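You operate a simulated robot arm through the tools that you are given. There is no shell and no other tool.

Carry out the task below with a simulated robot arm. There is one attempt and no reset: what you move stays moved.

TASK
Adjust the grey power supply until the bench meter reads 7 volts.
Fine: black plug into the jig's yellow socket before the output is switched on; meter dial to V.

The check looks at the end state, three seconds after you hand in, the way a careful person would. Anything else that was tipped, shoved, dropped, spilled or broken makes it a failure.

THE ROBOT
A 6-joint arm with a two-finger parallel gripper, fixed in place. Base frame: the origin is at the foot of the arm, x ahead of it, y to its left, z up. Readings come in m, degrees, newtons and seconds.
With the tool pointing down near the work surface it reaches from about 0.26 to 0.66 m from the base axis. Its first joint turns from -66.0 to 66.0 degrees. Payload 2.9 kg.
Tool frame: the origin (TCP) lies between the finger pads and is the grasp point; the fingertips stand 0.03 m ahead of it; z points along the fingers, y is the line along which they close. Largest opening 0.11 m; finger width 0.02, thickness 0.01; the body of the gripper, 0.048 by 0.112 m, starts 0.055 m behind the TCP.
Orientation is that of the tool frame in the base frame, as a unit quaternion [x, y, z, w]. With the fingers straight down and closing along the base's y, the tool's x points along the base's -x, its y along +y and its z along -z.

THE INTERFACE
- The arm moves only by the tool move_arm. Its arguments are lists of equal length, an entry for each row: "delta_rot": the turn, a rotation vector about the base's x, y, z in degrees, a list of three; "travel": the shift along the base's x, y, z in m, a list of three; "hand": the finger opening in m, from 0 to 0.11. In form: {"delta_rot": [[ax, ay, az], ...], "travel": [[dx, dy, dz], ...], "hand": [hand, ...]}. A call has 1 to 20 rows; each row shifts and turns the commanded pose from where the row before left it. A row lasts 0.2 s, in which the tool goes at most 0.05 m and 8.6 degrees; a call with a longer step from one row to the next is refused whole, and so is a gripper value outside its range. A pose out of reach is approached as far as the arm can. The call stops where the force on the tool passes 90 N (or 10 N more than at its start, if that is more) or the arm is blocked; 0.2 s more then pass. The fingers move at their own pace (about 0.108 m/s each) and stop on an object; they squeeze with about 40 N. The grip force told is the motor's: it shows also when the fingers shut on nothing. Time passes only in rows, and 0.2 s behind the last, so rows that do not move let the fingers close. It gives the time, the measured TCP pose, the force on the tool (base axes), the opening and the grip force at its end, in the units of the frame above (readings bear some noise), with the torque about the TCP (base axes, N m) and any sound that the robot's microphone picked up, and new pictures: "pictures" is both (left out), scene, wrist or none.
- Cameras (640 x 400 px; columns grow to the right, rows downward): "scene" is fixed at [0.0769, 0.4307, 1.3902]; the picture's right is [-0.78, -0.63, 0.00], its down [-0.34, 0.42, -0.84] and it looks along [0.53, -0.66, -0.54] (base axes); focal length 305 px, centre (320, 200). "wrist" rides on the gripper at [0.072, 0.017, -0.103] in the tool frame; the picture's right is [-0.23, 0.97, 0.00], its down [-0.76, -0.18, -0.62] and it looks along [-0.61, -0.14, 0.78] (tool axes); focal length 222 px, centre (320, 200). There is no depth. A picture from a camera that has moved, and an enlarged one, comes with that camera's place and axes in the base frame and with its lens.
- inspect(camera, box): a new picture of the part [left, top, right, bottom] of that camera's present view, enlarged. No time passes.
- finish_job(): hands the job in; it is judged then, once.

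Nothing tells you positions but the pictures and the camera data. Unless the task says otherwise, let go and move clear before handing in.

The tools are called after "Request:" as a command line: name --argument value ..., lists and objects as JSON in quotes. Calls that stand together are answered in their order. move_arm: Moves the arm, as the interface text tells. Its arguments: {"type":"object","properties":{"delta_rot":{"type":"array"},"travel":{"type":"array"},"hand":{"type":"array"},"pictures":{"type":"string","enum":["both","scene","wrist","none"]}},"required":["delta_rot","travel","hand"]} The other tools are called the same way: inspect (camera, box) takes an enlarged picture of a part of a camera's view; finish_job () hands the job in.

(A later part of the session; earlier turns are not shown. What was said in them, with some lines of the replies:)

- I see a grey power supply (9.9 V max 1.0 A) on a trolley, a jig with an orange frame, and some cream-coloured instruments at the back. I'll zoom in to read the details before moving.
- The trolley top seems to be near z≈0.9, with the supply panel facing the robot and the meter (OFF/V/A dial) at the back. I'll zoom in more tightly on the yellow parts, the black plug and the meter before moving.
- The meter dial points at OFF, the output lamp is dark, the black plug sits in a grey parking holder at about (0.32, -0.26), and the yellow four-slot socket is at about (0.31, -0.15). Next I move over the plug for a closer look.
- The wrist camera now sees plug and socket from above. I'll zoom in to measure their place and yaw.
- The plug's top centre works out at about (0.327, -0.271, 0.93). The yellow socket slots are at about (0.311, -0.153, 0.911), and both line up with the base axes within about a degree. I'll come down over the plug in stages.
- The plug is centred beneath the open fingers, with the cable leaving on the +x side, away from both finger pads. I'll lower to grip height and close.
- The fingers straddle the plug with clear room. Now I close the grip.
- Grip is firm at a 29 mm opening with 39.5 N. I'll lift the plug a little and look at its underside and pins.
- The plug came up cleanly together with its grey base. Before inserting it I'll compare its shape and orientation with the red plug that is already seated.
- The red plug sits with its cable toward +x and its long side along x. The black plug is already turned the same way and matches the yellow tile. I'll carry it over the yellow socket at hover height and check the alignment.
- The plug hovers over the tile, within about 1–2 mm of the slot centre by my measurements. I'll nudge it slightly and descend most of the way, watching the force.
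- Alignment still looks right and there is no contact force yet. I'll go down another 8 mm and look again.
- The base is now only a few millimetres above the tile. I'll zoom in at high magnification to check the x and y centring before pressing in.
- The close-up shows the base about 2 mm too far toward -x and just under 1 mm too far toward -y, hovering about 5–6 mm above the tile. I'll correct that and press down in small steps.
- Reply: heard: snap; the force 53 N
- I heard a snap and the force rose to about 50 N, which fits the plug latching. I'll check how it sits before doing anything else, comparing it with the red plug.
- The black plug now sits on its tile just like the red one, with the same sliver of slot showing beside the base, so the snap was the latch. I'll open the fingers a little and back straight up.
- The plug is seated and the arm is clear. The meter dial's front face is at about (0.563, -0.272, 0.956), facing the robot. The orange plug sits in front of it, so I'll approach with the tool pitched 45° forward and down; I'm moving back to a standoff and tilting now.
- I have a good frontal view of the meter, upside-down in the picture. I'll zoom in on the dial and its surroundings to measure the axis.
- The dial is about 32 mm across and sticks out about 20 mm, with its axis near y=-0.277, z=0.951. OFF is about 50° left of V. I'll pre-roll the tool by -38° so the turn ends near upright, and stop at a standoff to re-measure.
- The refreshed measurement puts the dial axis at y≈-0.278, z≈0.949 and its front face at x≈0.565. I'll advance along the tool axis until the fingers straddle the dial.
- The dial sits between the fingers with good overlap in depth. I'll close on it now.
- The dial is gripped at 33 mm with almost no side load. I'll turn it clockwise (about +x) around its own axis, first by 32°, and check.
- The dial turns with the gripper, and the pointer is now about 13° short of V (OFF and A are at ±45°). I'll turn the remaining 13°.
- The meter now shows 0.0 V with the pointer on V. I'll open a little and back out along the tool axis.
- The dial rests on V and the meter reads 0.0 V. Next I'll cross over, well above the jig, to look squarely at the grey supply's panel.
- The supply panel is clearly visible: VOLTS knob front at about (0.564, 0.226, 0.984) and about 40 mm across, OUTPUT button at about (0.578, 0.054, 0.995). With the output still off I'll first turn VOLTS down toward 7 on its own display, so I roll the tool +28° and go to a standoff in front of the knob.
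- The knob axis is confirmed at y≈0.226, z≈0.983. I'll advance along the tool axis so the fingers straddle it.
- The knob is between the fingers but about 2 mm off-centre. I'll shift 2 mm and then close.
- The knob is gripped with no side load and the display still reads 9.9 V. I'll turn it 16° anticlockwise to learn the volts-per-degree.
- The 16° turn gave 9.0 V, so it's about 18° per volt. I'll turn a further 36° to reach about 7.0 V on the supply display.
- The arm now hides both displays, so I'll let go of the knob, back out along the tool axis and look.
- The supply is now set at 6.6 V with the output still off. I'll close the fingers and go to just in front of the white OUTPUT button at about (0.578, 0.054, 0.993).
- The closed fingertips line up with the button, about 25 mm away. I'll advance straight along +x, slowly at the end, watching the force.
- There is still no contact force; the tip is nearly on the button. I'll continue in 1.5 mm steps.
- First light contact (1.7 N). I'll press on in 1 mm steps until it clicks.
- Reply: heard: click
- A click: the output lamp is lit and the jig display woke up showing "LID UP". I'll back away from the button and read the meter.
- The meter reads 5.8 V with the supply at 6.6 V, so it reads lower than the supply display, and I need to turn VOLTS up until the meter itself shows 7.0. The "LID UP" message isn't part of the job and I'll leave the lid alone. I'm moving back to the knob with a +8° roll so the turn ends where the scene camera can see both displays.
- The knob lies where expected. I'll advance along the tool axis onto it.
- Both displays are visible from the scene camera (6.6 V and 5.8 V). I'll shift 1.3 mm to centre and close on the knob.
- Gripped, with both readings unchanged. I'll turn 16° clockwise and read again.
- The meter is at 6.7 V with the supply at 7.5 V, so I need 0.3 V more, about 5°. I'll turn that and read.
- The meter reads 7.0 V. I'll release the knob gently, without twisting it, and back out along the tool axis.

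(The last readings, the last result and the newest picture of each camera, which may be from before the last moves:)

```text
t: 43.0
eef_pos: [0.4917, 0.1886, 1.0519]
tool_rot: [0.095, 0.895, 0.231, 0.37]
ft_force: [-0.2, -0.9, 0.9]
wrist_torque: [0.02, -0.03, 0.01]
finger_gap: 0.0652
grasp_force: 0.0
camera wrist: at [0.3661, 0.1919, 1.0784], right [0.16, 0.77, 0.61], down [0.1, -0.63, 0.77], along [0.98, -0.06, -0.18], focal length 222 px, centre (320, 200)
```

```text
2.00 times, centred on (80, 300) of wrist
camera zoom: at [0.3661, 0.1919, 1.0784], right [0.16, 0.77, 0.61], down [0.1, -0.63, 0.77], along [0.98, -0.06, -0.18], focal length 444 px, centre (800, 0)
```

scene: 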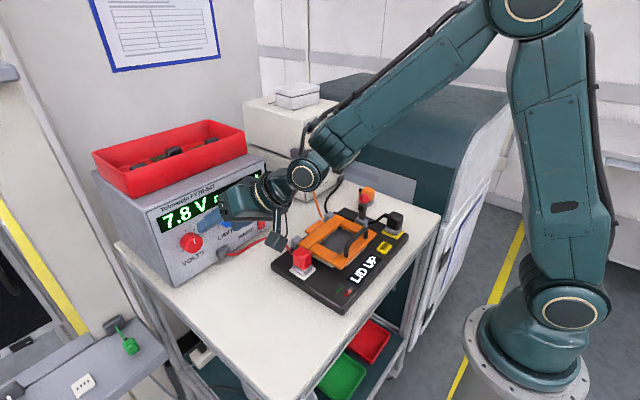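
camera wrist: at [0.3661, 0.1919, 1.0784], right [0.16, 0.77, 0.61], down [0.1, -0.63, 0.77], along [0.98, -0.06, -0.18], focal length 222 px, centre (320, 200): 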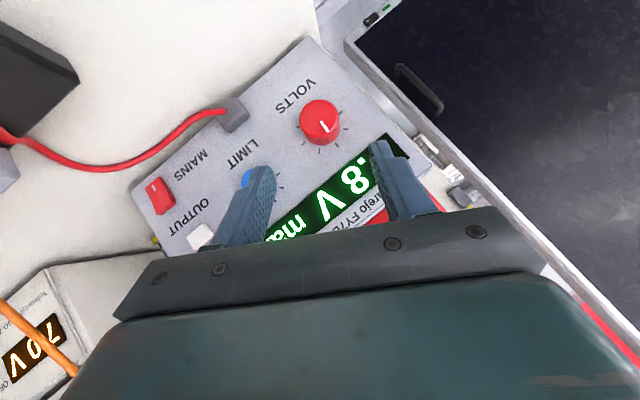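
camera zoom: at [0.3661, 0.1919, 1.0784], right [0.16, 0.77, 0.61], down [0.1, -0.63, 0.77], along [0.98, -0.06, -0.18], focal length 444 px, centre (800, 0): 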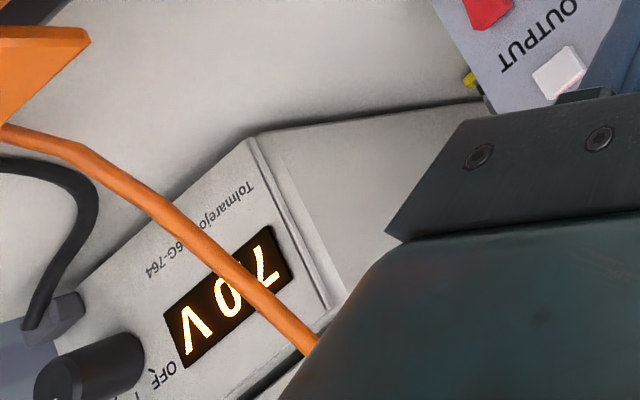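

After release the meter holds 7.0 V (supply shows 7.8 V). I'll retract up and back to a neutral pose and do a final check of everything.

Request:
move_arm --delta_rot '[[-7.25, 0, 0], [-7.25, 0, 0], [-7.25, 0, 0], [-7.25, 0, 0], [0, 7.5, 0], [0, 7.5, 0], [0, 7.5, 0], [0, 7.5, 0], [0, 7.5, 0], [0, 7.5, 0], [0, 0, 0], [0, 0, 0]]' --travel '[[-0.03, 0, 0.02], [-0.03, 0, 0.03], [-0.02, 0, 0.035], [-0.01, 0, 0.035], [0, -0.03, 0.02], [0, -0.03, 0.01], [0, -0.03, 0], [0, -0.03, 0], [0, -0.03, 0], [0, -0.03, 0], [0, 0, 0], [0, 0, 0]]' --hand '[0.065, 0.065, 0.065, 0.065, 0.08, 0.1, 0.11, 0.11, 0.11, 0.11, 0.11, 0.11]'

Request:
inspect --camera "scene" --box '[290, 140, 370, 210]'

Request:
inspect --camera "scene" --box '[140, 130, 300, 290]'

Request:
inspect --camera "scene" --box '[260, 170, 430, 320]'

```text
t: 45.6
eef_pos: [0.4024, 0.0092, 1.2005]
tool_rot: [-0.001, 1.0, 0.0, -0.001]
ft_force: [0.7, 1.3, -0.4]
wrist_torque: [0.04, -0.02, -0.02]
finger_gap: 0.1102
grasp_force: 0.0
camera wrist: at [0.328, 0.0254, 1.3036], right [0.23, 0.97, 0.0], down [0.76, -0.18, 0.62], along [0.61, -0.14, -0.78], focal length 222 px, centre (320, 200)
```

scene: 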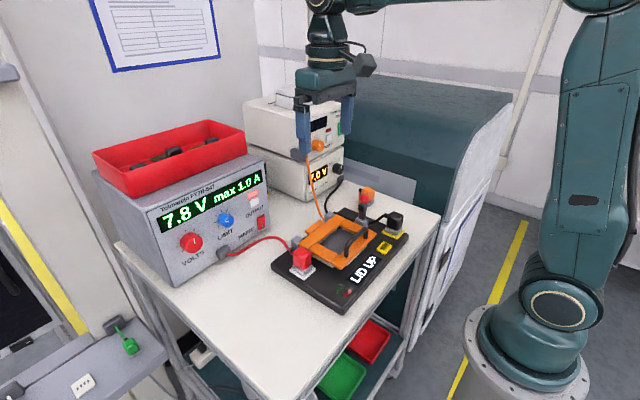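
wrist: 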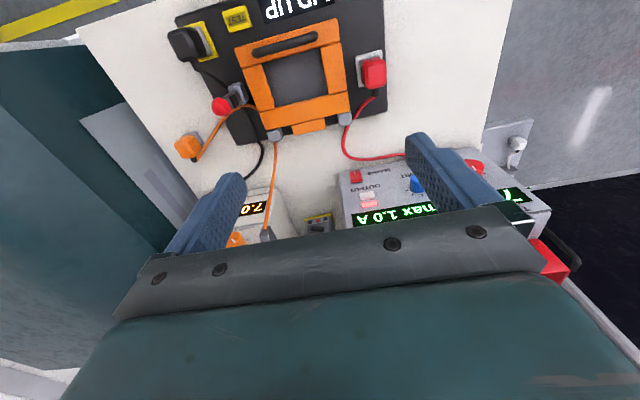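

```text
5.71 times, centred on (330, 175) of scene
camera zoom: at [0.0769, 0.4307, 1.3902], right [-0.78, -0.63, 0.0], down [-0.34, 0.42, -0.84], along [0.53, -0.66, -0.54], focal length 1743 px, centre (263, 343)
```

zoom: 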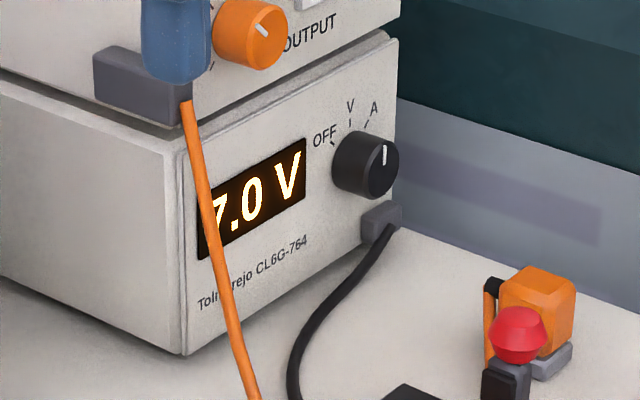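

```text
2.50 times, centred on (220, 210) of scene
camera zoom: at [0.0769, 0.4307, 1.3902], right [-0.78, -0.63, 0.0], down [-0.34, 0.42, -0.84], along [0.53, -0.66, -0.54], focal length 763 px, centre (570, 175)
```

zoom: 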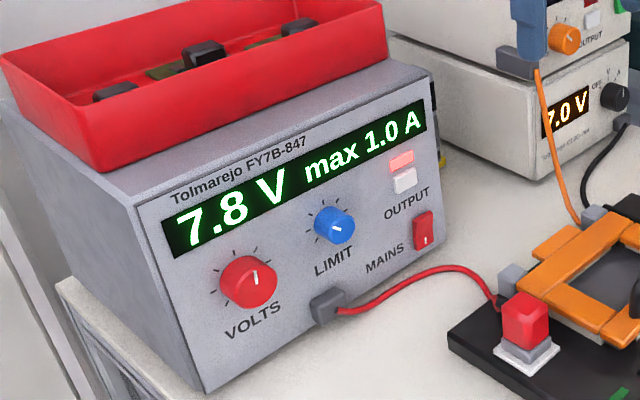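

```text
2.67 times, centred on (345, 245) of scene
camera zoom: at [0.0769, 0.4307, 1.3902], right [-0.78, -0.63, 0.0], down [-0.34, 0.42, -0.84], along [0.53, -0.66, -0.54], focal length 814 px, centre (253, 80)
```

zoom: 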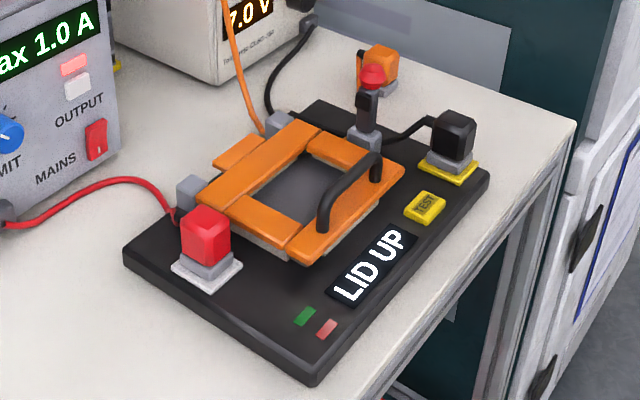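

Final check: the meter reads 7.0 V with its dial on V, the black plug is seated in the yellow socket and the output lamp is lit. Nothing else has moved, and the arm is clear with its gripper open. I'm handing in.

Request:
finish_job

```text
The job is handed in.
```

The bench meter reads 7.0 V, and I've handed the job in. The supply's own display shows 7.8 V because the meter reads about 0.8 V lower, so I set the knob by the meter.

- **Plug:** the black plug went into the jig's yellow socket and snapped in before I switched the output on.
- **Meter dial:** it is turned from OFF to V.
- **Output:** the supply's output is on and its lamp is lit.
- **Knob:** I turned VOLTS down from 9.9 V with the output off. Once it was on, I turned it up until the meter showed 7.0 V, and the reading held after I let go.

The jig's display shows "LID UP" now that it has power. The task didn't mention the lid, so I left it as it was. Nothing else was moved or knocked, and the arm is clear of the bench with its gripper open.
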